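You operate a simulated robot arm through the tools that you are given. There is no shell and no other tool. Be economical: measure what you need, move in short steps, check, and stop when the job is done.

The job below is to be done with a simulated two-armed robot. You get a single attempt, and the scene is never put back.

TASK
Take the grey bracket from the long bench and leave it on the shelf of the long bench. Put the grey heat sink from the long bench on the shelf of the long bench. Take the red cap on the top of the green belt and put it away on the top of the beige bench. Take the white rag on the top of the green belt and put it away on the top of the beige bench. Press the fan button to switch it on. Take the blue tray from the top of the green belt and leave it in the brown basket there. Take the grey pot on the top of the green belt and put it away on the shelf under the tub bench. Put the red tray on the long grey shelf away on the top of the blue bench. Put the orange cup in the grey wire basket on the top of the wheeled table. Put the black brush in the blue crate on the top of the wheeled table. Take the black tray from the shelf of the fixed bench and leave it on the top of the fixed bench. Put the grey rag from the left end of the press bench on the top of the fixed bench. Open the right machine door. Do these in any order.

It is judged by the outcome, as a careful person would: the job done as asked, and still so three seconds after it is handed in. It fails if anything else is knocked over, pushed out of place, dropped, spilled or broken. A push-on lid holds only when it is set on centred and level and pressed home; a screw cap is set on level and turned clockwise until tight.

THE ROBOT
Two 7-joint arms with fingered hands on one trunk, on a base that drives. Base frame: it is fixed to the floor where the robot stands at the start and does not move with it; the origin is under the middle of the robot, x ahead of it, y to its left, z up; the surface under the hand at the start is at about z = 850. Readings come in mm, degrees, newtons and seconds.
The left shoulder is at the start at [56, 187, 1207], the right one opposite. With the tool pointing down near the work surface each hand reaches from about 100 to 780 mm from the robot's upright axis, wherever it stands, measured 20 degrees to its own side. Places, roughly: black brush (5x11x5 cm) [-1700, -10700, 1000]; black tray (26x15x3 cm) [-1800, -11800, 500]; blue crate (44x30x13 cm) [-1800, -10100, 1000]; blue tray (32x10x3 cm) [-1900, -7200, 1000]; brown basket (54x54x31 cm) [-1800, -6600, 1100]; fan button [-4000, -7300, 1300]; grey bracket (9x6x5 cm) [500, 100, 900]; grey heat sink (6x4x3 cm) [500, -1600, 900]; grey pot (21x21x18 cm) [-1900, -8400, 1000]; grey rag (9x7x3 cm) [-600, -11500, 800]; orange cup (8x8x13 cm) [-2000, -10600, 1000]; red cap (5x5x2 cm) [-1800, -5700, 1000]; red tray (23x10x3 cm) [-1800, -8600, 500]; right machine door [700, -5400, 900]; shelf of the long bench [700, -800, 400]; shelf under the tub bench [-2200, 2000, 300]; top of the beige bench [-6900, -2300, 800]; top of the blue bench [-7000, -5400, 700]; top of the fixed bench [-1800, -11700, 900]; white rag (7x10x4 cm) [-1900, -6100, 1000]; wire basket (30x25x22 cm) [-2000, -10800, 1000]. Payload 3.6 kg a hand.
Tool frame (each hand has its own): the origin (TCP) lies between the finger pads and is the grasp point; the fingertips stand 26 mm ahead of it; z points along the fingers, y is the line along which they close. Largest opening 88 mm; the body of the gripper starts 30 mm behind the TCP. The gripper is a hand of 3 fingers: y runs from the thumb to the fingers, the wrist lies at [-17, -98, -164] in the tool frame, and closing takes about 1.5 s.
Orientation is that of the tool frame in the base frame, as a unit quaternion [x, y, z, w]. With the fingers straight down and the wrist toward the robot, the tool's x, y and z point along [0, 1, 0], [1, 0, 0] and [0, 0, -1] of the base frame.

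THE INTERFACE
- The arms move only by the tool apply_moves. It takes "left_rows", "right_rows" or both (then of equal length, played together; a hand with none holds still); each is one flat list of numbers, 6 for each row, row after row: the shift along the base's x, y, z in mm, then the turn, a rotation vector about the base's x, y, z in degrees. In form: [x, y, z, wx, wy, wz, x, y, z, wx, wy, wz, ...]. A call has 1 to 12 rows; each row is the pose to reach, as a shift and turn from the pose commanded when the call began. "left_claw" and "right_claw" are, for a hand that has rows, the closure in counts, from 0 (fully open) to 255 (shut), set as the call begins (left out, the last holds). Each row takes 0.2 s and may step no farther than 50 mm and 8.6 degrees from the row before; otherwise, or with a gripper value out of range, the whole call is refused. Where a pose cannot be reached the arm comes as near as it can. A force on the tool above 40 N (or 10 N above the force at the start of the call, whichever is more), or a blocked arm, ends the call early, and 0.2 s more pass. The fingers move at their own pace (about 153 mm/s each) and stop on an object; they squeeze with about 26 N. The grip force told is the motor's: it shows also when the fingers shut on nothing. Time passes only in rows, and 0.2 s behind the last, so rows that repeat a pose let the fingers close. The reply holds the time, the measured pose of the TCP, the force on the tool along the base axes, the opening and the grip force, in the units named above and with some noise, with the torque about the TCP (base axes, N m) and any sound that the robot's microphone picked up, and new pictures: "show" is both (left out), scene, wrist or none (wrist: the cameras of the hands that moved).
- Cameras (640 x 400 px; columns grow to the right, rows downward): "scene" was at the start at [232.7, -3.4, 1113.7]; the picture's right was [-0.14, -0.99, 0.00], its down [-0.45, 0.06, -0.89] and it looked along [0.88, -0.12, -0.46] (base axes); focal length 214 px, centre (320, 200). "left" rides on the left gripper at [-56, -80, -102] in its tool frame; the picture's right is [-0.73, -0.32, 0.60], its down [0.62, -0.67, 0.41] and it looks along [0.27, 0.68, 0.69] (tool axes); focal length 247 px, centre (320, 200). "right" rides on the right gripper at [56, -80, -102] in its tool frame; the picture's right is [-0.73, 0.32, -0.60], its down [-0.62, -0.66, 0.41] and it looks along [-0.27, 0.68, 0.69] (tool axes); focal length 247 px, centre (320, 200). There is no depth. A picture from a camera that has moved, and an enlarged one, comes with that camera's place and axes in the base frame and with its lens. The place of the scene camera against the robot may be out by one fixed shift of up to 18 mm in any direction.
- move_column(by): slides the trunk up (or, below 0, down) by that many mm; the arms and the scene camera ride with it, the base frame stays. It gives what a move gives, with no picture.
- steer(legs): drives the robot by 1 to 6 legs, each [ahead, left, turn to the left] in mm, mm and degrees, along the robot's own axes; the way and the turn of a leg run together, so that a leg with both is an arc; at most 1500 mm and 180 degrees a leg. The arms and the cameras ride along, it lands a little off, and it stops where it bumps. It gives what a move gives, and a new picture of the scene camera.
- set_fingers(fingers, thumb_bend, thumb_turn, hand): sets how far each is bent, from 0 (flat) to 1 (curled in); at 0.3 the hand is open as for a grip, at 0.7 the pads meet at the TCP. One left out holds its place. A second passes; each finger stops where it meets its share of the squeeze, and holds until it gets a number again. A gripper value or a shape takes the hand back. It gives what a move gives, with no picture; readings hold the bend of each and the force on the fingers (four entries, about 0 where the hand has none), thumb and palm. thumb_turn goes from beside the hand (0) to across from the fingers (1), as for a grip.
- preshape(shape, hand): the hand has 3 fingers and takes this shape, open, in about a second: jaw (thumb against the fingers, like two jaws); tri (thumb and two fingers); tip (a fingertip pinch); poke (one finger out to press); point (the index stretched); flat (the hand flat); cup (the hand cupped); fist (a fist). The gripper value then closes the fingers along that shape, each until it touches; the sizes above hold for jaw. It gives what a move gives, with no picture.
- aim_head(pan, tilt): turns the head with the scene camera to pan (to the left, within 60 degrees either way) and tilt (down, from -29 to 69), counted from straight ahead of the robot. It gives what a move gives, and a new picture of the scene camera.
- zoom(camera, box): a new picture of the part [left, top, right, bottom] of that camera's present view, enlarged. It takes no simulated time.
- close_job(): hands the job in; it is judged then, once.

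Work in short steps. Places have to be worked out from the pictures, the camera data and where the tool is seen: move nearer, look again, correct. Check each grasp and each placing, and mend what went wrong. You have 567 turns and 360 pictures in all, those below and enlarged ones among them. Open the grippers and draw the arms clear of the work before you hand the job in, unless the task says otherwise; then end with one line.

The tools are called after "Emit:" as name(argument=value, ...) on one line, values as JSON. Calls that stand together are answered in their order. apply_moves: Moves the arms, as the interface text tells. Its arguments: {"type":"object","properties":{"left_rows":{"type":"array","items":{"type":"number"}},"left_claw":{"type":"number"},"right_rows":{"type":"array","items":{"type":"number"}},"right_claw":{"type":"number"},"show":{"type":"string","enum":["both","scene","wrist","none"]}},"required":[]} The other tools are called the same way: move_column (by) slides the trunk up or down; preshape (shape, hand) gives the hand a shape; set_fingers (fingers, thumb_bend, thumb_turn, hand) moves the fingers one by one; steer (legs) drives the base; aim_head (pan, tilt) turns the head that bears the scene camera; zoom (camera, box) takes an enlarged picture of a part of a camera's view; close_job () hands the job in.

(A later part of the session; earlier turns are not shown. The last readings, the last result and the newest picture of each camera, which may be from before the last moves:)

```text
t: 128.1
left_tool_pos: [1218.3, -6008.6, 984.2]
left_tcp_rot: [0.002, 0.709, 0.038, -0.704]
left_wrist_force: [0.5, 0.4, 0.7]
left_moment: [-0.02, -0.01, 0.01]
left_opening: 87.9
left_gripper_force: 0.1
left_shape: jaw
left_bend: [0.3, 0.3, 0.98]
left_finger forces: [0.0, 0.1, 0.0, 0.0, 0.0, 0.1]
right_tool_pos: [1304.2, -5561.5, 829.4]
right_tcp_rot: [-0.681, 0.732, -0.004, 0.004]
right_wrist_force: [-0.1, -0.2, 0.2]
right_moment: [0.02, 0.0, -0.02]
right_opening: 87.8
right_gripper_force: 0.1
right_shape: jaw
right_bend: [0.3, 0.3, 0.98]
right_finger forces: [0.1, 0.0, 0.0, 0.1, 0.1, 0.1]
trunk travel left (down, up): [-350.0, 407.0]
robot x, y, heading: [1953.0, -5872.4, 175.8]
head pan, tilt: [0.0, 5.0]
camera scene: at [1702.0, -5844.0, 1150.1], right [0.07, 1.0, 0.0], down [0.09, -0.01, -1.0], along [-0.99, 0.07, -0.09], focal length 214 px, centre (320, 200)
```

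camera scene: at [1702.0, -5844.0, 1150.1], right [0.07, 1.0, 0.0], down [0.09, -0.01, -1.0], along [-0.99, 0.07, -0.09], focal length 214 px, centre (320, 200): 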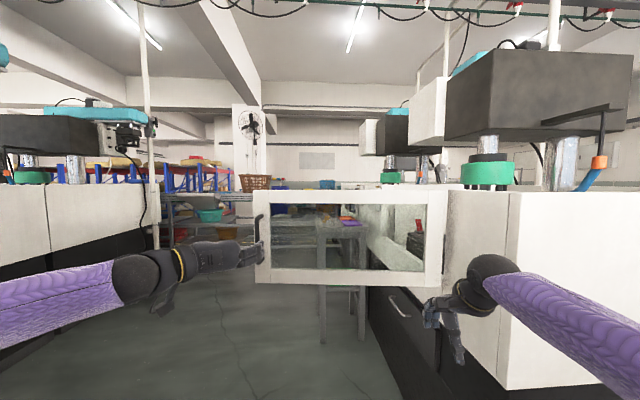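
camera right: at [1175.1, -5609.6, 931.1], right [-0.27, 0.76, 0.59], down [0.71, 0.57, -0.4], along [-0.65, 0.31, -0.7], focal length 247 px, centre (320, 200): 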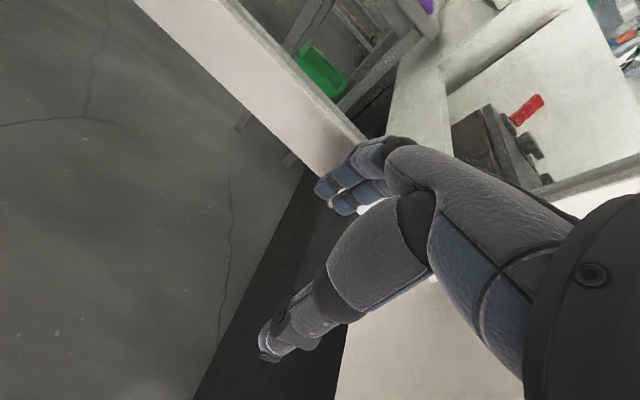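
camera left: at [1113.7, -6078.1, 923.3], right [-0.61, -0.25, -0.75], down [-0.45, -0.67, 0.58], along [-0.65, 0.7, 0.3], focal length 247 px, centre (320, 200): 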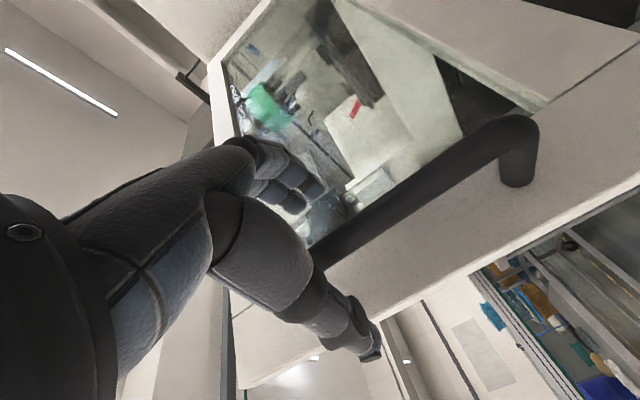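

The door stands open. Now I'll move left into the cross-aisle and turn the left hand back to pointing down.

Emit:
steer(legs=[[0, 1000, 4]])

Emit:
apply_moves(left_rows=[0, 0, 0, 4.6, -4.6, 4.6, 0, 0, 0, 9.2, -9.2, 9.2, 0, 0, 0, 13.8, -13.8, 13.8, 0, 0, 0, 18.4, -18.4, 18.4, 0, 0, 0, 23, -23, 23, 0, 0, 0, 27.6, -27.6, 27.6, 0, 0, 0, 32.2, -32.2, 32.2, 0, 0, 0, 36.8, -36.8, 36.8], show="none")

Emit:
apply_moves(left_rows=[0, 0, 0, 4.6, -4.6, 4.6, 0, 0, 0, 9.2, -9.2, 9.2, 0, 0, 0, 13.8, -13.8, 13.8, 0, 0, 0, 18.4, -18.4, 18.4, 0, 0, 0, 23, -23, 23, 0, 0, 0, 27.6, -27.6, 27.6, 0, 0, 0, 32.2, -32.2, 32.2, 0, 0, 0, 32.5, -32.5, 32.5], show="scene")

```text
t: 133.3
left_tool_pos: [1192.4, -7065.1, 983.0]
left_tcp_rot: [-0.025, 0.709, 0.013, -0.705]
left_wrist_force: [-0.6, -0.5, -0.5]
left_moment: [-0.01, -0.02, -0.04]
left_opening: 87.4
left_gripper_force: 0.1
left_shape: jaw
left_bend: [0.3, 0.3, 0.98]
left_finger forces: [0.1, 0.0, 0.1, 0.0, 0.1, 0.1]
right_tool_pos: [1243.8, -6612.8, 828.0]
right_tcp_rot: [0.707, -0.707, 0.005, -0.005]
right_wrist_force: [-0.6, 1.3, -0.4]
right_moment: [0.0, -0.03, 0.01]
right_opening: 87.5
right_gripper_force: 0.1
right_shape: jaw
right_bend: [0.3, 0.3, 0.98]
right_finger forces: [0.0, 0.0, 0.2, 0.0, 0.0, 0.1]
trunk travel left (down, up): [-350.0, 407.0]
robot x, y, heading: [1914.2, -6876.9, 179.8]
head pan, tilt: [0.0, 5.0]
camera scene: at [1663.3, -6865.5, 1149.7], right [0.0, 1.0, 0.0], down [0.09, 0.0, -1.0], along [-1.0, 0.0, -0.09], focal length 214 px, centre (320, 200)
```

scene: 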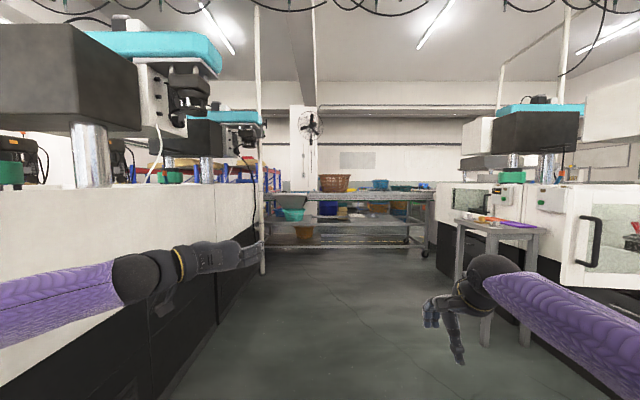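

```text
t: 135.1
left_tool_pos: [1191.7, -7065.4, 985.1]
left_tcp_rot: [-0.456, 0.806, 0.004, -0.378]
left_wrist_force: [0.9, 1.0, 0.7]
left_moment: [-0.02, 0.03, 0.02]
left_opening: 87.8
left_gripper_force: 0.1
left_shape: jaw
left_bend: [0.3, 0.3, 0.98]
left_finger forces: [0.0, 0.0, 0.1, 0.0, 0.0, 0.0]
right_tool_pos: [1244.5, -6611.5, 828.4]
right_tcp_rot: [0.708, -0.706, 0.004, -0.005]
right_wrist_force: [-0.3, -0.9, -0.3]
right_moment: [0.01, 0.04, -0.02]
right_opening: 87.9
right_gripper_force: 0.0
right_shape: jaw
right_bend: [0.3, 0.3, 0.98]
right_finger forces: [0.0, 0.0, 0.0, 0.0, 0.0, 0.0]
trunk travel left (down, up): [-350.0, 407.0]
robot x, y, heading: [1912.9, -6876.2, 180.1]
head pan, tilt: [0.0, 5.0]
```

```text
t: 136.9
left_tool_pos: [1191.8, -7066.8, 984.5]
left_tcp_rot: [0.726, -0.688, 0.004, -0.01]
left_wrist_force: [0.6, -0.4, -0.7]
left_moment: [0.01, 0.01, 0.0]
left_opening: 87.6
left_gripper_force: 0.1
left_shape: jaw
left_bend: [0.3, 0.3, 0.98]
left_finger forces: [0.0, 0.0, 0.0, 0.0, 0.0, 0.0]
right_tool_pos: [1244.6, -6612.5, 827.4]
right_tcp_rot: [-0.707, 0.707, -0.005, 0.005]
right_wrist_force: [-0.4, 1.1, 0.3]
right_moment: [-0.04, -0.03, -0.02]
right_opening: 87.7
right_gripper_force: 0.1
right_shape: jaw
right_bend: [0.3, 0.3, 0.98]
right_finger forces: [0.0, 0.0, 0.1, 0.0, 0.0, 0.0]
trunk travel left (down, up): [-350.0, 407.0]
robot x, y, heading: [1916.3, -6873.2, 179.9]
head pan, tilt: [0.0, 5.0]
camera scene: at [1663.3, -6865.2, 1149.7], right [0.0, 1.0, 0.0], down [0.09, 0.0, -1.0], along [-1.0, 0.0, -0.09], focal length 214 px, centre (320, 200)
```

scene: 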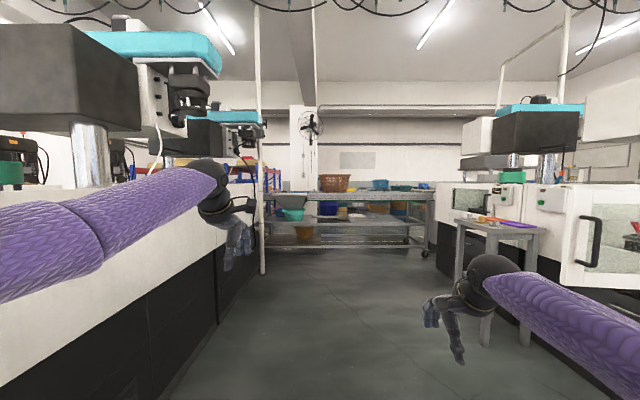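

The aisle is clear. I'll drive ahead 1700 mm and raise the right hand.

Emit:
steer(legs=[[900, 0, 0], [900, 0, 0]])

Emit:
apply_moves(right_rows=[15, 0, 45, 0, 0, 0, 30, 0, 90, 0, 0, 0, 45, 0, 135, 0, 0, 0, 60, 0, 180, 0, 0, 0, 75, 0, 225, 0, 0, 0, 90, 0, 270, 0, 0, 0, 105, 0, 315, 0, 0, 0, 110, 0, 350, 0, 0, 0], left_rows=[15, 0, 30, 0, 0, 0, 30, 0, 60, 0, 0, 0, 45, 0, 90, 0, 0, 0, 60, 0, 120, 0, 0, 0, 75, 0, 150, 0, 0, 0, 90, 0, 180, 0, 0, 0, 95, 0, 200, 0, 0, 0, 95, 0, 200, 0, 0, 0], show="scene")

```text
t: 145.9
left_tool_pos: [-606.2, -7055.8, 984.1]
left_tcp_rot: [0.723, -0.691, 0.004, -0.008]
left_wrist_force: [-0.2, 0.2, 0.2]
left_moment: [0.04, 0.02, 0.02]
left_opening: 87.9
left_gripper_force: 0.1
left_shape: jaw
left_bend: [0.3, 0.3, 0.98]
left_finger forces: [0.0, 0.1, 0.0, 0.0, 0.0, 0.0]
right_tool_pos: [-551.4, -6604.2, 826.4]
right_tcp_rot: [-0.705, 0.709, -0.005, 0.005]
right_wrist_force: [-0.2, -0.7, -0.7]
right_moment: [0.0, -0.01, 0.0]
right_opening: 87.8
right_gripper_force: 0.1
right_shape: jaw
right_bend: [0.3, 0.3, 0.98]
right_finger forces: [0.0, 0.0, 0.1, 0.1, 0.0, 0.0]
trunk travel left (down, up): [-350.0, 407.0]
robot x, y, heading: [116.2, -6868.8, 179.6]
head pan, tilt: [0.0, 5.0]
camera scene: at [-133.8, -6858.9, 1149.6], right [0.01, 1.0, 0.0], down [0.09, 0.0, -1.0], along [-1.0, 0.01, -0.09], focal length 214 px, centre (320, 200)
```

scene: 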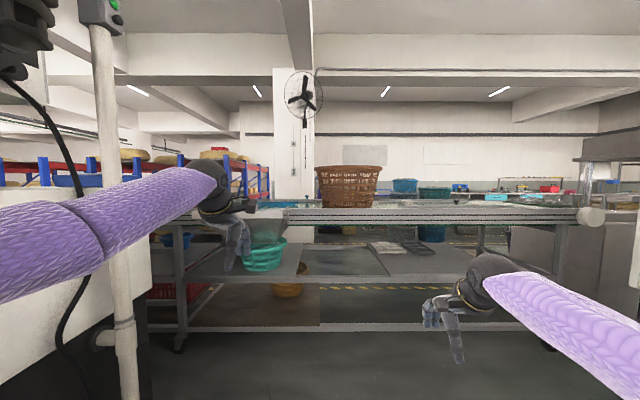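

```text
t: 147.7
left_tool_pos: [-511.2, -7057.1, 1185.1]
left_tcp_rot: [0.723, -0.691, 0.003, -0.008]
left_wrist_force: [0.1, 0.8, -0.3]
left_moment: [0.0, -0.02, -0.01]
left_opening: 87.8
left_gripper_force: 0.0
left_shape: jaw
left_bend: [0.3, 0.3, 0.98]
left_finger forces: [0.1, 0.0, 0.0, 0.1, 0.1, 0.0]
right_tool_pos: [-440.1, -6604.8, 1177.1]
right_tcp_rot: [-0.704, 0.71, -0.004, 0.006]
right_wrist_force: [-0.4, 0.1, 0.3]
right_moment: [0.0, 0.02, 0.0]
right_opening: 87.9
right_gripper_force: 0.1
right_shape: jaw
right_bend: [0.3, 0.3, 0.98]
right_finger forces: [0.0, 0.0, 0.0, 0.0, 0.0, 0.1]
trunk travel left (down, up): [-350.0, 407.0]
robot x, y, heading: [119.8, -6870.0, 179.6]
head pan, tilt: [0.0, 5.0]
camera scene: at [-133.3, -6859.7, 1149.7], right [0.01, 1.0, 0.0], down [0.09, 0.0, -1.0], along [-1.0, 0.01, -0.09], focal length 214 px, centre (320, 200)
```

scene: 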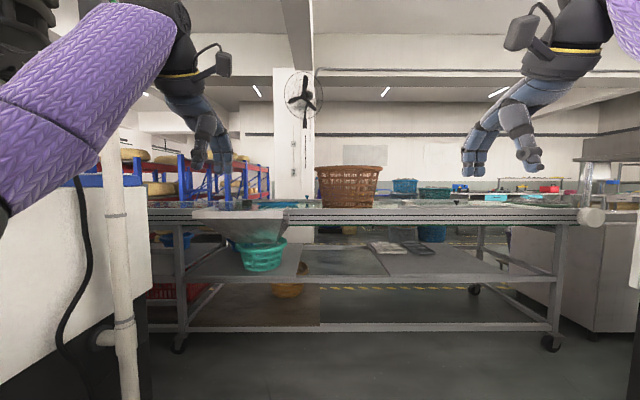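

I'll raise the trunk 250 mm for clearance over the basket, then drive closer to the belt and look down.

Emit:
move_column(by=250)

Emit:
steer(legs=[[1100, 0, 0.4]])

Emit:
aim_head(pan=0, tilt=35)

```text
t: 150.3
left_tool_pos: [-511.8, -7056.3, 1433.8]
left_tcp_rot: [0.723, -0.691, 0.003, -0.009]
left_wrist_force: [-0.4, 0.0, 0.3]
left_moment: [-0.01, -0.02, -0.01]
left_opening: 87.5
left_gripper_force: 0.0
left_shape: jaw
left_bend: [0.3, 0.3, 0.98]
left_finger forces: [0.0, 0.0, 0.1, 0.1, 0.1, 0.1]
right_tool_pos: [-440.4, -6603.2, 1426.4]
right_tcp_rot: [-0.705, 0.71, -0.006, 0.005]
right_wrist_force: [0.5, 0.5, 0.8]
right_moment: [-0.02, -0.03, 0.01]
right_opening: 87.8
right_gripper_force: 0.0
right_shape: jaw
right_bend: [0.3, 0.3, 0.98]
right_finger forces: [0.0, 0.0, 0.1, 0.0, 0.0, 0.0]
trunk travel left (down, up): [-600.0, 157.0]
robot x, y, heading: [114.4, -6871.3, 179.6]
head pan, tilt: [0.0, 5.0]
```

```text
t: 155.9
left_tool_pos: [-1595.2, -7063.0, 1434.6]
left_tcp_rot: [0.727, -0.687, 0.004, -0.008]
left_wrist_force: [0.2, 0.6, -0.6]
left_moment: [0.0, 0.01, 0.0]
left_opening: 87.4
left_gripper_force: 0.0
left_shape: jaw
left_bend: [0.3, 0.3, 0.98]
left_finger forces: [0.0, 0.0, 0.0, 0.0, 0.0, 0.0]
right_tool_pos: [-1529.6, -6609.0, 1428.4]
right_tcp_rot: [0.71, -0.704, 0.004, -0.005]
right_wrist_force: [-0.5, 0.1, -0.1]
right_moment: [-0.01, -0.02, 0.01]
right_opening: 87.8
right_gripper_force: 0.2
right_shape: jaw
right_bend: [0.3, 0.3, 0.98]
right_finger forces: [0.0, 0.1, 0.0, 0.0, 0.0, 0.0]
trunk travel left (down, up): [-600.0, 157.0]
robot x, y, heading: [-971.4, -6868.4, -179.9]
head pan, tilt: [0.0, 5.0]
camera scene: at [-1201.0, -6861.0, 1410.5], right [-0.01, 1.0, 0.0], down [0.09, 0.0, -1.0], along [-1.0, -0.01, -0.09], focal length 214 px, centre (320, 200)
```

scene: 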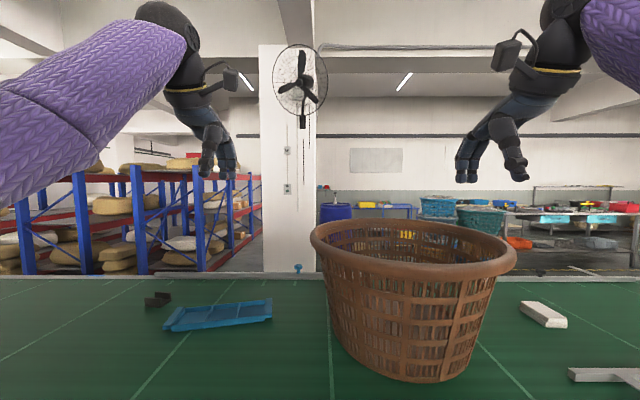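

```text
t: 156.8
left_tool_pos: [-1593.5, -7062.7, 1433.4]
left_tcp_rot: [0.727, -0.686, 0.003, -0.007]
left_wrist_force: [-0.3, -0.4, -0.2]
left_moment: [-0.01, 0.02, -0.02]
left_opening: 87.6
left_gripper_force: 0.0
left_shape: jaw
left_bend: [0.3, 0.3, 0.98]
left_finger forces: [0.0, 0.0, 0.0, 0.0, 0.0, 0.0]
right_tool_pos: [-1529.2, -6608.7, 1428.1]
right_tcp_rot: [0.709, -0.705, 0.005, -0.005]
right_wrist_force: [0.2, -1.3, -0.8]
right_moment: [0.02, 0.0, -0.01]
right_opening: 87.9
right_gripper_force: 0.0
right_shape: jaw
right_bend: [0.3, 0.3, 0.98]
right_finger forces: [0.0, 0.0, 0.0, 0.0, 0.1, 0.0]
trunk travel left (down, up): [-600.0, 157.0]
robot x, y, heading: [-972.0, -6871.6, -179.8]
head pan, tilt: [0.0, 35.0]
camera scene: at [-1197.0, -6861.0, 1362.4], right [-0.01, 1.0, 0.0], down [0.57, 0.0, -0.82], along [-0.82, 0.0, -0.57], focal length 214 px, centre (320, 200)
```

scene: 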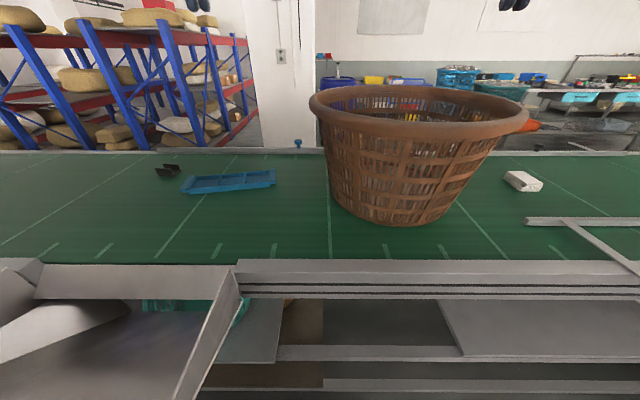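

Blue tray is at about [-1876, -7170] and the rag near [-1900, -6106]; the basket stands between them. I'll edge closer with a slight left turn so the left hand can reach the tray, avoiding the chute on the near side.

Emit:
steer(legs=[[160, -60, 8]])

Emit:
apply_moves(left_rows=[-40, -5, -30, 0, 0, 0, -80, -10, -70, 0, 0, 0, -120, -15, -115, 0, 0, 0, -140, -20, -155, 0, 0, 0, -150, -25, -200, 0, 0, 0, -150, -30, -245, 0, 0, 0, -150, -35, -285, 0, 0, 0, -150, -35, -285, 0, 0, 0], show="both")

```text
t: 158.3
left_tool_pos: [-1726.4, -7102.4, 1435.3]
left_tcp_rot: [0.774, -0.633, 0.003, -0.008]
left_wrist_force: [0.3, 0.0, 0.5]
left_moment: [-0.01, 0.01, 0.0]
left_opening: 87.7
left_gripper_force: 0.1
left_shape: jaw
left_bend: [0.3, 0.3, 0.98]
left_finger forces: [0.0, 0.0, 0.0, 0.0, 0.0, 0.0]
right_tool_pos: [-1724.5, -6643.2, 1427.7]
right_tcp_rot: [0.757, -0.654, 0.005, -0.005]
right_wrist_force: [-0.4, -0.3, -0.4]
right_moment: [0.01, 0.01, 0.0]
right_opening: 87.9
right_gripper_force: 0.1
right_shape: jaw
right_bend: [0.3, 0.3, 0.98]
right_finger forces: [0.0, 0.0, 0.0, 0.0, 0.1, 0.0]
trunk travel left (down, up): [-600.0, 157.0]
robot x, y, heading: [-1134.9, -6824.5, -171.5]
head pan, tilt: [0.0, 35.0]
camera scene: at [-1360.0, -6844.6, 1362.2], right [-0.15, 0.99, 0.0], down [0.57, 0.08, -0.82], along [-0.81, -0.12, -0.57], focal length 214 px, centre (320, 200)
```

scene: 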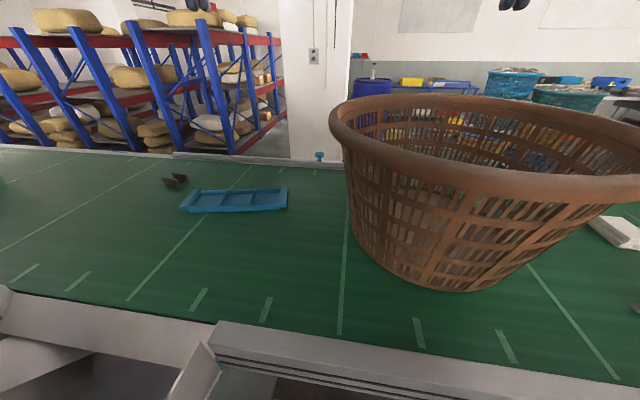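

```text
refused: row 1 steps farther than a row can; nothing moved
```

Tray's near long wall midpoint is at about [-1837, -7160], well aligned with the hand. I'll lower the left hand above it.

Emit:
apply_moves(left_rows=[-15, -8, -43, 0, 0, 0, -30, -16, -86, 0, 0, 0, -45, -24, -129, 0, 0, 0, -60, -32, -172, 0, 0, 0, -75, -40, -215, 0, 0, 0, -90, -48, -258, 0, 0, 0, -108, -57, -300, 0, 0, 0, -108, -57, -320, 0, 0, 0, -108, -57, -320, 0, 0, 0], show="both")

```text
t: 160.3
left_tool_pos: [-1791.4, -7150.2, 1137.3]
left_tcp_rot: [0.774, -0.633, 0.003, -0.009]
left_wrist_force: [-1.0, -0.1, 0.3]
left_moment: [-0.01, 0.02, 0.0]
left_opening: 87.9
left_gripper_force: 0.0
left_shape: jaw
left_bend: [0.3, 0.3, 0.98]
left_finger forces: [0.0, 0.0, 0.0, 0.0, 0.0, 0.0]
left hand out of reach, approached as far as the arm can: row 6, 7, 8, 9
right_tool_pos: [-1724.4, -6644.5, 1427.5]
right_tcp_rot: [0.757, -0.654, 0.004, -0.005]
right_wrist_force: [-1.1, 1.1, 0.1]
right_moment: [-0.02, 0.0, -0.02]
right_opening: 88.0
right_gripper_force: 0.0
right_shape: jaw
right_bend: [0.3, 0.3, 0.98]
right_finger forces: [0.0, 0.0, 0.1, 0.1, 0.1, 0.0]
trunk travel left (down, up): [-600.0, 157.0]
robot x, y, heading: [-1132.6, -6822.5, -171.5]
head pan, tilt: [0.0, 35.0]
camera scene: at [-1359.4, -6845.0, 1362.3], right [-0.15, 0.99, 0.0], down [0.57, 0.08, -0.82], along [-0.81, -0.12, -0.57], focal length 214 px, centre (320, 200)
camera left: at [-1725.9, -7080.2, 1240.8], right [0.18, 0.79, -0.59], down [0.78, -0.48, -0.4], along [-0.6, -0.39, -0.7], focal length 247 px, centre (320, 200)
```

scene: 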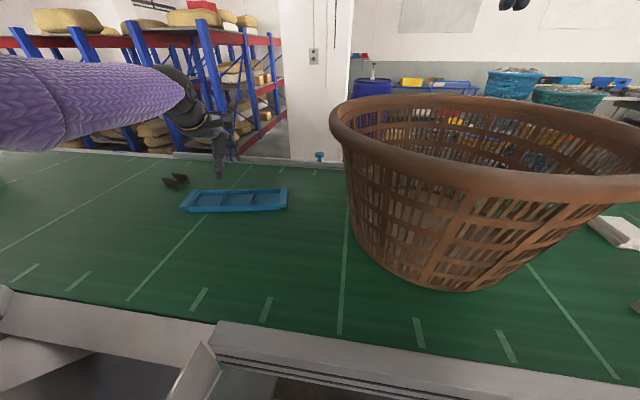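
left: 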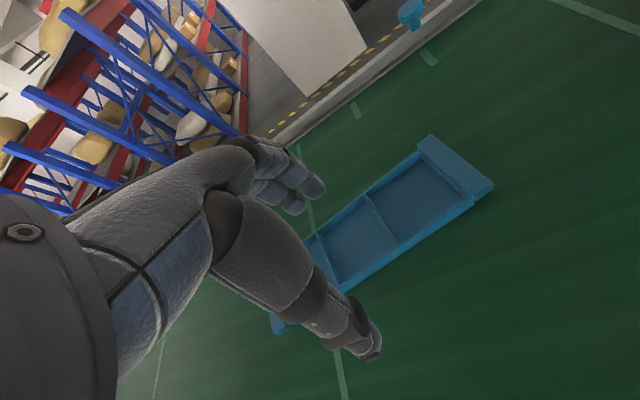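

The left arm is over-extended with the trunk this high. I'll raise both hands relative to the shoulders and then lower the trunk.

Emit:
apply_moves(left_rows=[15, 0, 45, 0, 0, 0, 30, 0, 90, 0, 0, 0, 45, 0, 135, 0, 0, 0, 60, 0, 180, 0, 0, 0, 70, 0, 225, 0, 0, 0, 70, 0, 270, 0, 0, 0], right_rows=[10, 10, 40, 0, 0, 0, 20, 20, 80, 0, 0, 0, 30, 30, 120, 0, 0, 0, 40, 40, 160, 0, 0, 0, 45, 45, 200, 0, 0, 0, 45, 45, 200, 0, 0, 0], show="none")

Emit:
move_column(by=-220)

Emit:
steer(legs=[[45, 0, 0]])

```text
t: 161.7
left_tool_pos: [-1720.1, -7147.9, 1409.5]
left_tcp_rot: [0.774, -0.633, 0.004, -0.009]
left_wrist_force: [0.4, -0.5, -0.4]
left_moment: [-0.05, -0.01, -0.03]
left_opening: 87.6
left_gripper_force: 0.0
left_shape: jaw
left_bend: [0.3, 0.3, 0.98]
left_finger forces: [0.1, 0.0, 0.0, 0.1, 0.0, 0.0]
right_tool_pos: [-1680.2, -6598.1, 1627.2]
right_tcp_rot: [0.757, -0.653, 0.005, -0.006]
right_wrist_force: [0.1, -0.4, -0.3]
right_moment: [-0.02, 0.0, -0.01]
right_opening: 87.8
right_gripper_force: 0.0
right_shape: jaw
right_bend: [0.3, 0.3, 0.98]
right_finger forces: [0.0, 0.0, 0.1, 0.0, 0.1, 0.0]
trunk travel left (down, up): [-600.0, 157.0]
robot x, y, heading: [-1129.8, -6822.3, -171.5]
head pan, tilt: [0.0, 35.0]
```

```text
t: 164.0
left_tool_pos: [-1720.9, -7149.3, 1188.4]
left_tcp_rot: [0.774, -0.634, 0.003, -0.009]
left_wrist_force: [-1.1, -0.9, 0.4]
left_moment: [-0.04, -0.04, -0.01]
left_opening: 87.8
left_gripper_force: 0.0
left_shape: jaw
left_bend: [0.3, 0.3, 0.98]
left_finger forces: [0.0, 0.0, 0.0, 0.0, 0.0, 0.0]
right_tool_pos: [-1680.1, -6599.2, 1407.5]
right_tcp_rot: [0.757, -0.654, 0.003, -0.004]
right_wrist_force: [-0.5, 0.8, -0.4]
right_moment: [0.03, 0.0, 0.01]
right_opening: 87.5
right_gripper_force: 0.1
right_shape: jaw
right_bend: [0.3, 0.3, 0.98]
right_finger forces: [0.1, 0.1, 0.0, 0.0, 0.1, 0.0]
trunk travel left (down, up): [-380.0, 377.0]
robot x, y, heading: [-1131.4, -6821.9, -171.3]
head pan, tilt: [0.0, 35.0]
```

```text
t: 164.9
left_tool_pos: [-1768.1, -7156.6, 1186.9]
left_tcp_rot: [0.774, -0.634, 0.004, -0.009]
left_wrist_force: [-0.2, -0.2, 0.2]
left_moment: [-0.02, 0.03, 0.02]
left_opening: 87.6
left_gripper_force: 0.0
left_shape: jaw
left_bend: [0.3, 0.3, 0.98]
left_finger forces: [0.0, 0.0, 0.0, 0.0, 0.0, 0.0]
right_tool_pos: [-1727.0, -6605.4, 1406.8]
right_tcp_rot: [0.757, -0.653, 0.005, -0.006]
right_wrist_force: [-0.8, 0.3, -0.5]
right_moment: [0.01, -0.02, -0.01]
right_opening: 87.7
right_gripper_force: 0.0
right_shape: jaw
right_bend: [0.3, 0.3, 0.98]
right_finger forces: [0.0, 0.0, 0.2, 0.0, 0.1, 0.1]
trunk travel left (down, up): [-380.0, 377.0]
robot x, y, heading: [-1177.1, -6826.6, -171.7]
head pan, tilt: [0.0, 35.0]
camera scene: at [-1420.3, -6853.7, 1133.1], right [-0.15, 0.99, 0.0], down [0.57, 0.08, -0.82], along [-0.81, -0.12, -0.58], focal length 214 px, centre (320, 200)
```

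scene: 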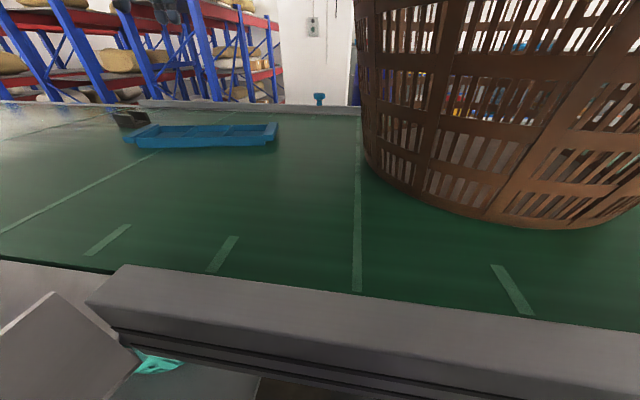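

Lowering the left hand to about 80 mm above the tray wall for a close look.

Emit:
apply_moves(left_rows=[-18, -6, -36, 0, 0, 0, -36, -12, -72, 0, 0, 0, -54, -18, -107, 0, 0, 0, -54, -18, -107, 0, 0, 0], show="both")

```text
t: 165.9
left_tool_pos: [-1819.5, -7175.3, 1081.9]
left_tcp_rot: [0.773, -0.634, 0.003, -0.007]
left_wrist_force: [-1.0, 0.3, -0.7]
left_moment: [0.0, 0.0, -0.03]
left_opening: 87.8
left_gripper_force: 0.1
left_shape: jaw
left_bend: [0.3, 0.3, 0.98]
left_finger forces: [0.0, 0.0, 0.1, 0.0, 0.0, 0.0]
right_tool_pos: [-1723.7, -6604.2, 1406.6]
right_tcp_rot: [0.757, -0.654, 0.005, -0.005]
right_wrist_force: [0.7, 0.5, -0.1]
right_moment: [0.02, 0.0, 0.03]
right_opening: 88.1
right_gripper_force: 0.1
right_shape: jaw
right_bend: [0.3, 0.3, 0.98]
right_finger forces: [0.1, 0.0, 0.0, 0.0, 0.0, 0.0]
trunk travel left (down, up): [-380.0, 377.0]
robot x, y, heading: [-1173.8, -6826.9, -171.7]
head pan, tilt: [0.0, 35.0]
camera scene: at [-1417.9, -6853.2, 1133.7], right [-0.15, 0.99, 0.0], down [0.57, 0.08, -0.82], along [-0.81, -0.12, -0.57], focal length 214 px, centre (320, 200)
camera left: at [-1754.4, -7104.6, 1184.1], right [0.18, 0.79, -0.59], down [0.78, -0.48, -0.4], along [-0.6, -0.39, -0.7], focal length 247 px, centre (320, 200)
```

scene: 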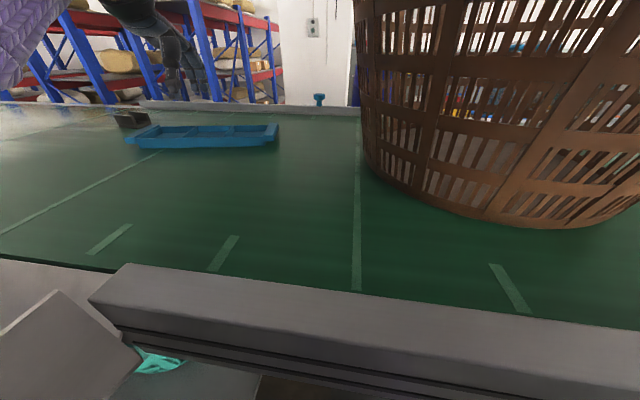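
left: 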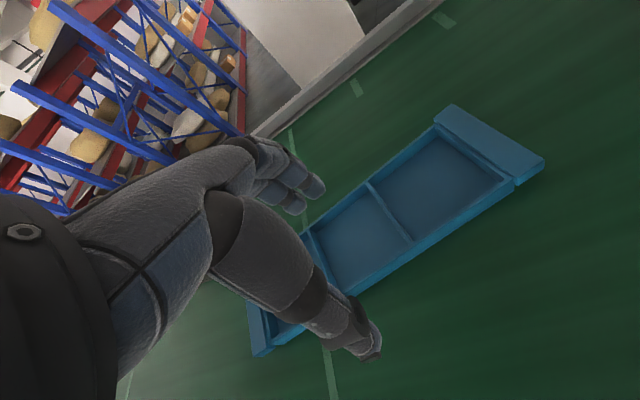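

The hand is right over the near wall. I'll descend 82 mm and close.

Emit:
apply_moves(left_rows=[0, 0, -40, 0, 0, 0, 0, 0, -65, 0, 0, 0, 0, 0, -75, 0, 0, 0, 0, 0, -82, 0, 0, 0], show="wrist")

Emit:
apply_moves(left_rows=[0, 0, 0, 0, 0, 0, 0, 0, 0, 0, 0, 0, 0, 0, 0, 0, 0, 0, 0, 0, 0, 0, 0, 0, 0, 0, 0, 0, 0, 0, 0, 0, 0, 0, 0, 0, 0, 0, 0, 0, 0, 0, 0, 0, 0, 0, 0, 0], left_claw=255, show="wrist")

```text
t: 166.9
left_tool_pos: [-1819.0, -7175.5, 998.5]
left_tcp_rot: [0.774, -0.633, 0.003, -0.009]
left_wrist_force: [-0.2, -0.7, -0.3]
left_moment: [-0.01, -0.02, 0.03]
left_opening: 87.7
left_gripper_force: 0.1
left_shape: jaw
left_bend: [0.3, 0.3, 0.98]
left_finger forces: [0.0, 0.1, 0.0, 0.0, 0.1, 0.0]
right_tool_pos: [-1724.2, -6606.4, 1408.1]
right_tcp_rot: [0.756, -0.654, 0.005, -0.006]
right_wrist_force: [0.9, -0.7, -0.4]
right_moment: [-0.01, 0.03, 0.0]
right_opening: 87.7
right_gripper_force: 0.0
right_shape: jaw
right_bend: [0.3, 0.3, 0.98]
right_finger forces: [0.1, 0.1, 0.1, 0.1, 0.0, 0.0]
trunk travel left (down, up): [-380.0, 377.0]
robot x, y, heading: [-1178.2, -6828.7, -171.6]
head pan, tilt: [0.0, 35.0]
camera left: at [-1753.4, -7104.4, 1102.0], right [0.18, 0.79, -0.59], down [0.78, -0.48, -0.4], along [-0.6, -0.39, -0.7], focal length 247 px, centre (320, 200)
```

left: 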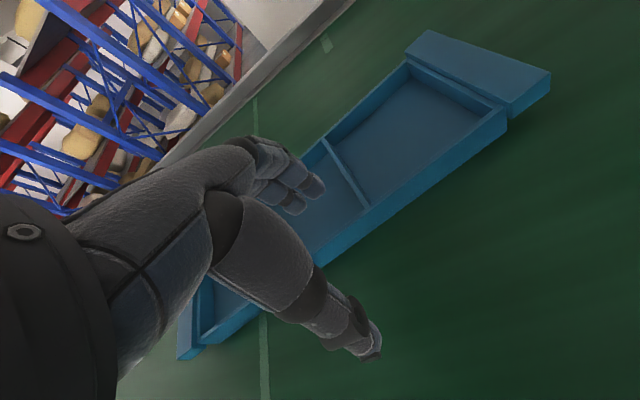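

```text
t: 168.7
left_tool_pos: [-1819.3, -7175.2, 1001.0]
left_tcp_rot: [0.774, -0.633, 0.004, -0.009]
left_wrist_force: [0.3, 0.6, 0.3]
left_moment: [-0.04, -0.02, 0.0]
left_opening: 0.0
left_gripper_force: 26.1
left_shape: jaw
left_bend: [0.7, 0.46, 1.0]
left_finger forces: [0.0, 0.0, 0.1, 0.0, 0.1, 0.0]
right_tool_pos: [-1723.8, -6607.2, 1407.2]
right_tcp_rot: [0.757, -0.653, 0.005, -0.005]
right_wrist_force: [0.8, -0.1, 0.3]
right_moment: [0.04, -0.01, 0.0]
right_opening: 87.9
right_gripper_force: 0.1
right_shape: jaw
right_bend: [0.3, 0.3, 0.98]
right_finger forces: [0.0, 0.1, 0.0, 0.0, 0.1, 0.0]
trunk travel left (down, up): [-380.0, 377.0]
robot x, y, heading: [-1182.1, -6827.6, -171.9]
head pan, tilt: [0.0, 35.0]
camera left: at [-1753.5, -7104.4, 1102.4], right [0.18, 0.79, -0.59], down [0.78, -0.48, -0.4], along [-0.6, -0.39, -0.7], focal length 247 px, centre (320, 200)
```

left: 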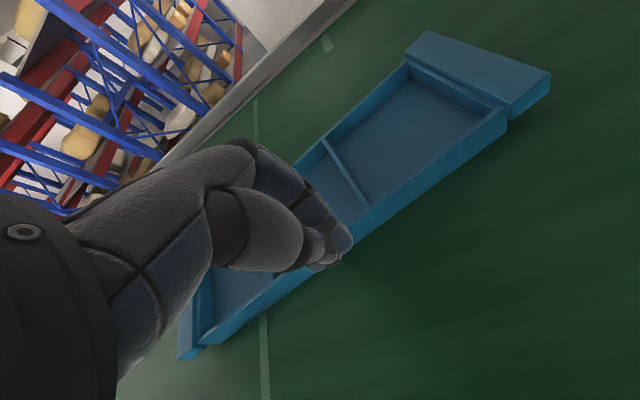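

The fingers met above the wall, so I need to go lower. I'll reopen, descend up to 16 mm more watching for force, and close again.

Emit:
apply_moves(left_rows=[0, 0, 0, 0, 0, 0, 0, 0, 0, 0, 0, 0, 0, 0, 0, 0, 0, 0, 0, 0, -6, 0, 0, 0, 0, 0, -12, 0, 0, 0, 0, 0, -16, 0, 0, 0], left_claw=0, show="none")

Emit:
apply_moves(left_rows=[0, 0, 0, 0, 0, 0, 0, 0, 0, 0, 0, 0, 0, 0, 0, 0, 0, 0, 0, 0, 0, 0, 0, 0, 0, 0, 0, 0, 0, 0, 0, 0, 0, 0, 0, 0, 0, 0, 0, 0, 0, 0, 0, 0, 0, 0, 0, 0], left_claw=255, show="wrist")

```text
t: 170.1
left_tool_pos: [-1818.1, -7174.3, 987.2]
left_tcp_rot: [0.774, -0.633, 0.001, -0.006]
left_wrist_force: [-5.8, -1.5, 4.7]
left_moment: [-0.06, 0.21, -0.03]
left_opening: 87.6
left_gripper_force: 0.0
left_shape: jaw
left_bend: [0.28, 0.3, 0.98]
left_finger forces: [3.4, 2.0, 0.1, 0.0, 0.0, 0.0]
right_tool_pos: [-1720.6, -6604.7, 1408.8]
right_tcp_rot: [0.757, -0.653, 0.004, -0.004]
right_wrist_force: [0.7, -0.3, -0.1]
right_moment: [-0.02, 0.04, -0.02]
right_opening: 88.0
right_gripper_force: 0.0
right_shape: jaw
right_bend: [0.3, 0.3, 0.98]
right_finger forces: [0.0, 0.0, 0.0, 0.0, 0.0, 0.1]
trunk travel left (down, up): [-380.0, 377.0]
robot x, y, heading: [-1176.3, -6829.9, -171.6]
head pan, tilt: [0.0, 35.0]
```

```text
t: 171.9
left_tool_pos: [-1819.6, -7174.8, 983.2]
left_tcp_rot: [0.774, -0.633, 0.003, -0.009]
left_wrist_force: [-2.9, -0.4, 2.2]
left_moment: [-0.03, 0.23, -0.09]
left_opening: 19.6
left_gripper_force: 26.1
left_shape: jaw
left_bend: [0.39, 0.57, 1.0]
left_finger forces: [4.7, 9.6, 0.0, 0.0, 11.1, 0.0]
right_tool_pos: [-1724.3, -6606.5, 1407.1]
right_tcp_rot: [0.757, -0.654, 0.004, -0.006]
right_wrist_force: [-1.0, -0.6, 0.0]
right_moment: [0.01, -0.01, -0.01]
right_opening: 87.8
right_gripper_force: 0.0
right_shape: jaw
right_bend: [0.3, 0.3, 0.98]
right_finger forces: [0.0, 0.0, 0.0, 0.1, 0.1, 0.0]
trunk travel left (down, up): [-380.0, 377.0]
robot x, y, heading: [-1178.5, -6826.9, -171.3]
head pan, tilt: [0.0, 35.0]
camera left: at [-1753.9, -7104.6, 1086.2], right [0.18, 0.79, -0.59], down [0.78, -0.48, -0.4], along [-0.6, -0.39, -0.7], focal length 247 px, centre (320, 200)
```

left: 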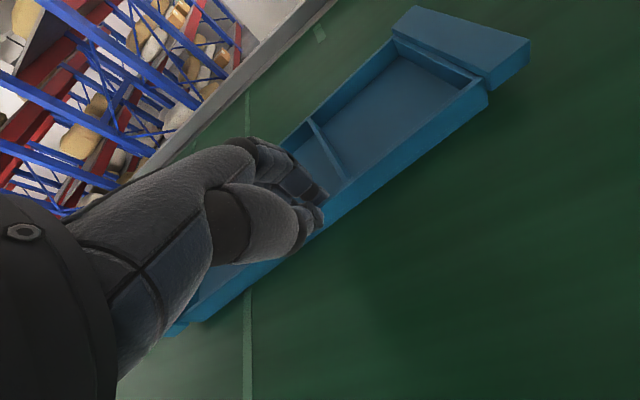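

It now pinches the wall. I'll lift 60 mm and check.

Emit:
apply_moves(left_rows=[0, 0, 15, 0, 0, 0, 0, 0, 30, 0, 0, 0, 0, 0, 45, 0, 0, 0, 0, 0, 60, 0, 0, 0, 0, 0, 60, 0, 0, 0], show="both")

```text
t: 173.1
left_tool_pos: [-1820.2, -7175.0, 1044.0]
left_tcp_rot: [0.774, -0.634, 0.003, -0.009]
left_wrist_force: [0.3, 0.8, -1.2]
left_moment: [0.04, -0.06, -0.01]
left_opening: 16.6
left_gripper_force: 25.7
left_shape: jaw
left_bend: [0.41, 0.58, 1.0]
left_finger forces: [8.4, 7.1, 0.1, 0.0, 15.4, 0.1]
right_tool_pos: [-1724.5, -6605.7, 1407.4]
right_tcp_rot: [0.757, -0.653, 0.004, -0.006]
right_wrist_force: [0.1, 0.7, 0.4]
right_moment: [0.03, 0.01, 0.02]
right_opening: 87.6
right_gripper_force: 0.1
right_shape: jaw
right_bend: [0.3, 0.3, 0.98]
right_finger forces: [0.0, 0.0, 0.0, 0.0, 0.0, 0.0]
trunk travel left (down, up): [-380.0, 377.0]
robot x, y, heading: [-1179.0, -6828.5, -171.5]
head pan, tilt: [0.0, 35.0]
camera scene: at [-1418.2, -6853.5, 1133.6], right [-0.15, 0.99, 0.0], down [0.57, 0.08, -0.82], along [-0.81, -0.12, -0.57], focal length 214 px, centre (320, 200)
camera left: at [-1754.3, -7104.4, 1147.0], right [0.18, 0.79, -0.59], down [0.78, -0.48, -0.4], along [-0.6, -0.39, -0.7], focal length 247 px, centre (320, 200)
```

scene: 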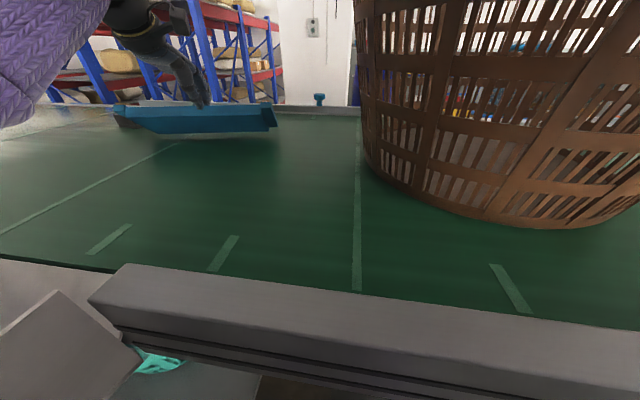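
left: 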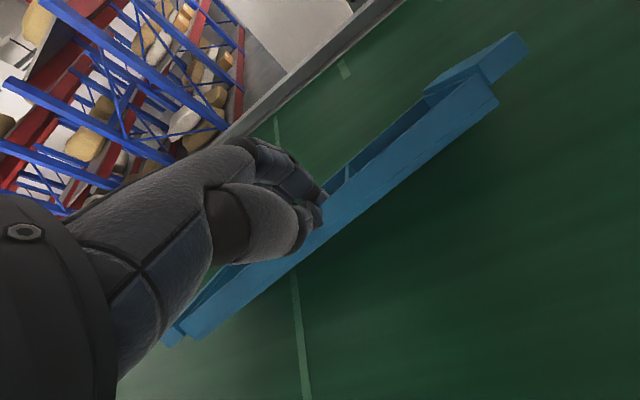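

The tray is held, hanging from its near wall. I'll raise the trunk 330 mm and the hand 60 mm, then check clearance before moving over the basket.

Emit:
move_column(by=330)

Emit:
apply_moves(left_rows=[20, 0, 30, 0, 0, 0, 40, 0, 60, 0, 0, 0, 60, 0, 80, 0, 0, 0, 60, 0, 80, 0, 0, 0], show="scene")

```text
t: 176.4
left_tool_pos: [-1820.8, -7174.5, 1373.9]
left_tcp_rot: [0.774, -0.633, 0.004, -0.008]
left_wrist_force: [0.2, -0.4, -1.8]
left_moment: [0.04, -0.07, 0.0]
left_opening: 16.7
left_gripper_force: 26.2
left_shape: jaw
left_bend: [0.41, 0.58, 1.0]
left_finger forces: [8.3, 7.0, 0.1, 0.0, 15.2, 0.1]
right_tool_pos: [-1724.1, -6605.4, 1736.7]
right_tcp_rot: [0.757, -0.654, 0.004, -0.005]
right_wrist_force: [-0.8, 0.1, -0.1]
right_moment: [-0.01, 0.0, -0.01]
right_opening: 87.5
right_gripper_force: 0.1
right_shape: jaw
right_bend: [0.3, 0.3, 0.98]
right_finger forces: [0.1, 0.0, 0.0, 0.0, 0.0, 0.1]
trunk travel left (down, up): [-710.0, 47.0]
robot x, y, heading: [-1180.7, -6829.9, -171.6]
head pan, tilt: [0.0, 35.0]
```

```text
t: 177.4
left_tool_pos: [-1760.2, -7175.4, 1454.0]
left_tcp_rot: [0.774, -0.633, 0.003, -0.008]
left_wrist_force: [-0.9, -0.2, -1.4]
left_moment: [0.08, -0.07, -0.01]
left_opening: 16.8
left_gripper_force: 26.0
left_shape: jaw
left_bend: [0.41, 0.58, 1.0]
left_finger forces: [8.0, 6.9, 0.0, 0.1, 14.7, 0.1]
right_tool_pos: [-1723.4, -6606.2, 1737.4]
right_tcp_rot: [0.756, -0.654, 0.004, -0.005]
right_wrist_force: [1.0, 0.0, 0.2]
right_moment: [-0.04, 0.01, -0.04]
right_opening: 87.8
right_gripper_force: 0.1
right_shape: jaw
right_bend: [0.3, 0.3, 0.98]
right_finger forces: [0.0, 0.0, 0.0, 0.0, 0.1, 0.0]
trunk travel left (down, up): [-710.0, 47.0]
robot x, y, heading: [-1177.4, -6828.4, -171.4]
head pan, tilt: [0.0, 35.0]
camera scene: at [-1402.9, -6851.2, 1472.8], right [-0.15, 0.99, 0.0], down [0.57, 0.08, -0.82], along [-0.81, -0.12, -0.57], focal length 214 px, centre (320, 200)
```

scene: 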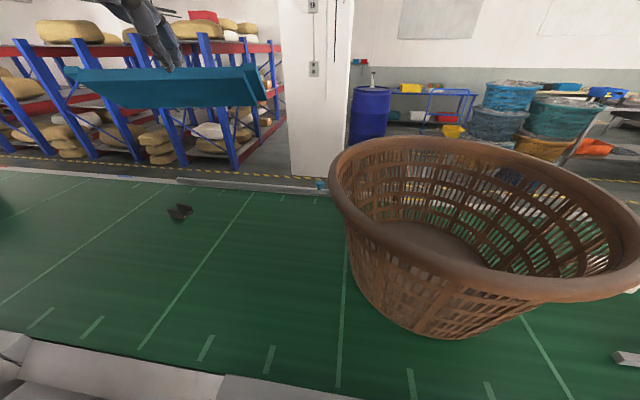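

Basket centre computes to about [-1825, -6635], rim near z 1262. I'll drive right to bring the tray over it.

Emit:
steer(legs=[[-45, -539, 0]])

Emit:
apply_moves(left_rows=[0, 0, 0, 0, 0, 0], show="wrist")

```text
t: 180.0
left_tool_pos: [-1716.7, -6862.5, 1452.3]
left_tcp_rot: [0.815, -0.579, 0.004, -0.01]
left_wrist_force: [0.4, -0.3, -1.9]
left_moment: [0.05, -0.1, 0.0]
left_opening: 16.7
left_gripper_force: 25.9
left_shape: jaw
left_bend: [0.41, 0.58, 1.0]
left_finger forces: [7.7, 6.6, 0.1, 0.0, 13.9, 0.0]
right_tool_pos: [-1755.4, -6294.7, 1737.9]
right_tcp_rot: [0.799, -0.601, 0.003, -0.007]
right_wrist_force: [-0.1, 0.6, 0.6]
right_moment: [0.0, -0.01, 0.03]
right_opening: 87.7
right_gripper_force: 0.1
right_shape: jaw
right_bend: [0.3, 0.3, 0.98]
right_finger forces: [0.1, 0.0, 0.0, 0.1, 0.1, 0.0]
trunk travel left (down, up): [-710.0, 47.0]
robot x, y, heading: [-1187.9, -6441.3, -164.1]
head pan, tilt: [0.0, 35.0]
stopped in leg 1: the robot was blocked; the commanded pose is now the measured one
camera scene: at [-1404.3, -6492.2, 1472.8], right [-0.27, 0.96, 0.0], down [0.55, 0.16, -0.82], along [-0.79, -0.22, -0.57], focal length 214 px, centre (320, 200)
```

scene: 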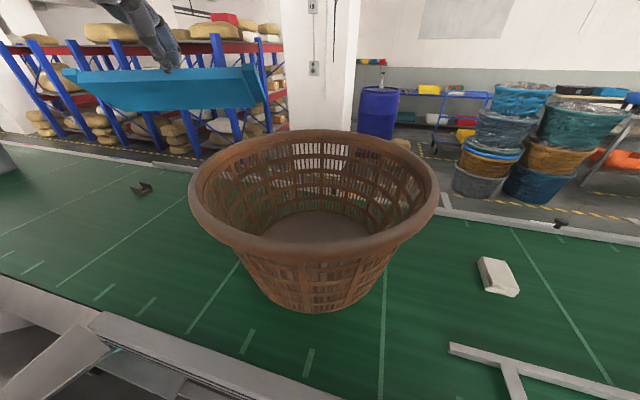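

```text
t: 180.4
left_tool_pos: [-1717.2, -6865.2, 1450.2]
left_tcp_rot: [0.815, -0.579, 0.002, -0.01]
left_wrist_force: [0.0, -1.0, -1.6]
left_moment: [0.12, -0.08, 0.0]
left_opening: 16.2
left_gripper_force: 26.0
left_shape: jaw
left_bend: [0.41, 0.58, 1.0]
left_finger forces: [7.8, 6.3, 0.1, 0.1, 13.9, 0.1]
right_tool_pos: [-1756.4, -6296.8, 1737.8]
right_tcp_rot: [0.8, -0.6, 0.003, -0.008]
right_wrist_force: [0.2, -0.7, 0.6]
right_moment: [0.03, 0.03, -0.02]
right_opening: 87.8
right_gripper_force: 0.0
right_shape: jaw
right_bend: [0.3, 0.3, 0.98]
right_finger forces: [0.0, 0.0, 0.1, 0.0, 0.1, 0.1]
trunk travel left (down, up): [-710.0, 47.0]
robot x, y, heading: [-1187.4, -6441.0, -164.0]
head pan, tilt: [0.0, 35.0]
camera left: at [-1661.4, -6786.9, 1554.7], right [0.07, 0.81, -0.59], down [0.84, -0.36, -0.4], along [-0.54, -0.47, -0.7], focal length 247 px, centre (320, 200)
```

left: 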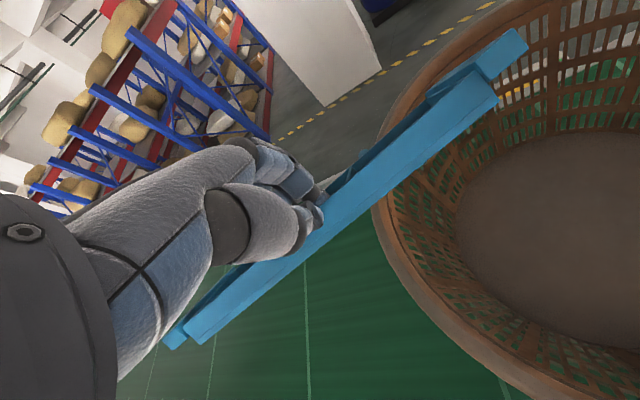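

The base bumped the belt frame and rotated slightly. I'll back off 80 mm and straighten before continuing.

Emit:
steer(legs=[[-90, 0, 0], [0, 0, -14]])

```text
t: 182.3
left_tool_pos: [-1716.3, -6693.5, 1452.9]
left_tcp_rot: [0.738, -0.674, 0.005, -0.009]
left_wrist_force: [0.9, 0.6, -1.7]
left_moment: [-0.01, -0.07, 0.0]
left_opening: 16.8
left_gripper_force: 25.6
left_shape: jaw
left_bend: [0.41, 0.58, 1.0]
left_finger forces: [7.6, 6.3, 0.1, 0.0, 13.4, 0.1]
right_tool_pos: [-1615.7, -6132.8, 1736.9]
right_tcp_rot: [0.72, -0.694, 0.004, -0.006]
right_wrist_force: [0.3, -0.1, 0.6]
right_moment: [0.02, 0.02, 0.04]
right_opening: 87.7
right_gripper_force: 0.1
right_shape: jaw
right_bend: [0.3, 0.3, 0.98]
right_finger forces: [0.0, 0.1, 0.1, 0.1, 0.0, 0.1]
trunk travel left (down, up): [-710.0, 47.0]
robot x, y, heading: [-1097.5, -6413.5, -177.9]
head pan, tilt: [0.0, 35.0]
camera scene: at [-1325.5, -6411.9, 1472.9], right [-0.03, 1.0, 0.0], down [0.57, 0.02, -0.82], along [-0.82, -0.03, -0.57], focal length 214 px, centre (320, 200)
```

scene: 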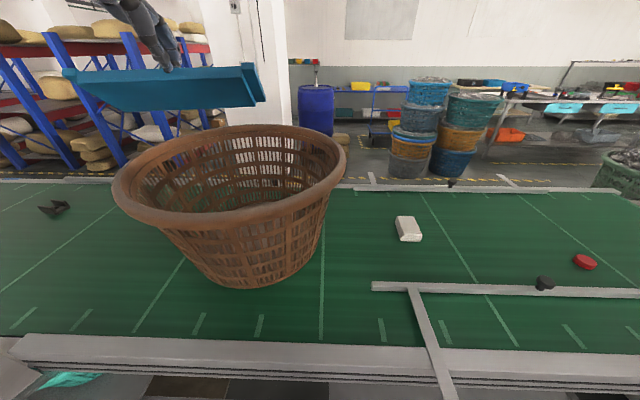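

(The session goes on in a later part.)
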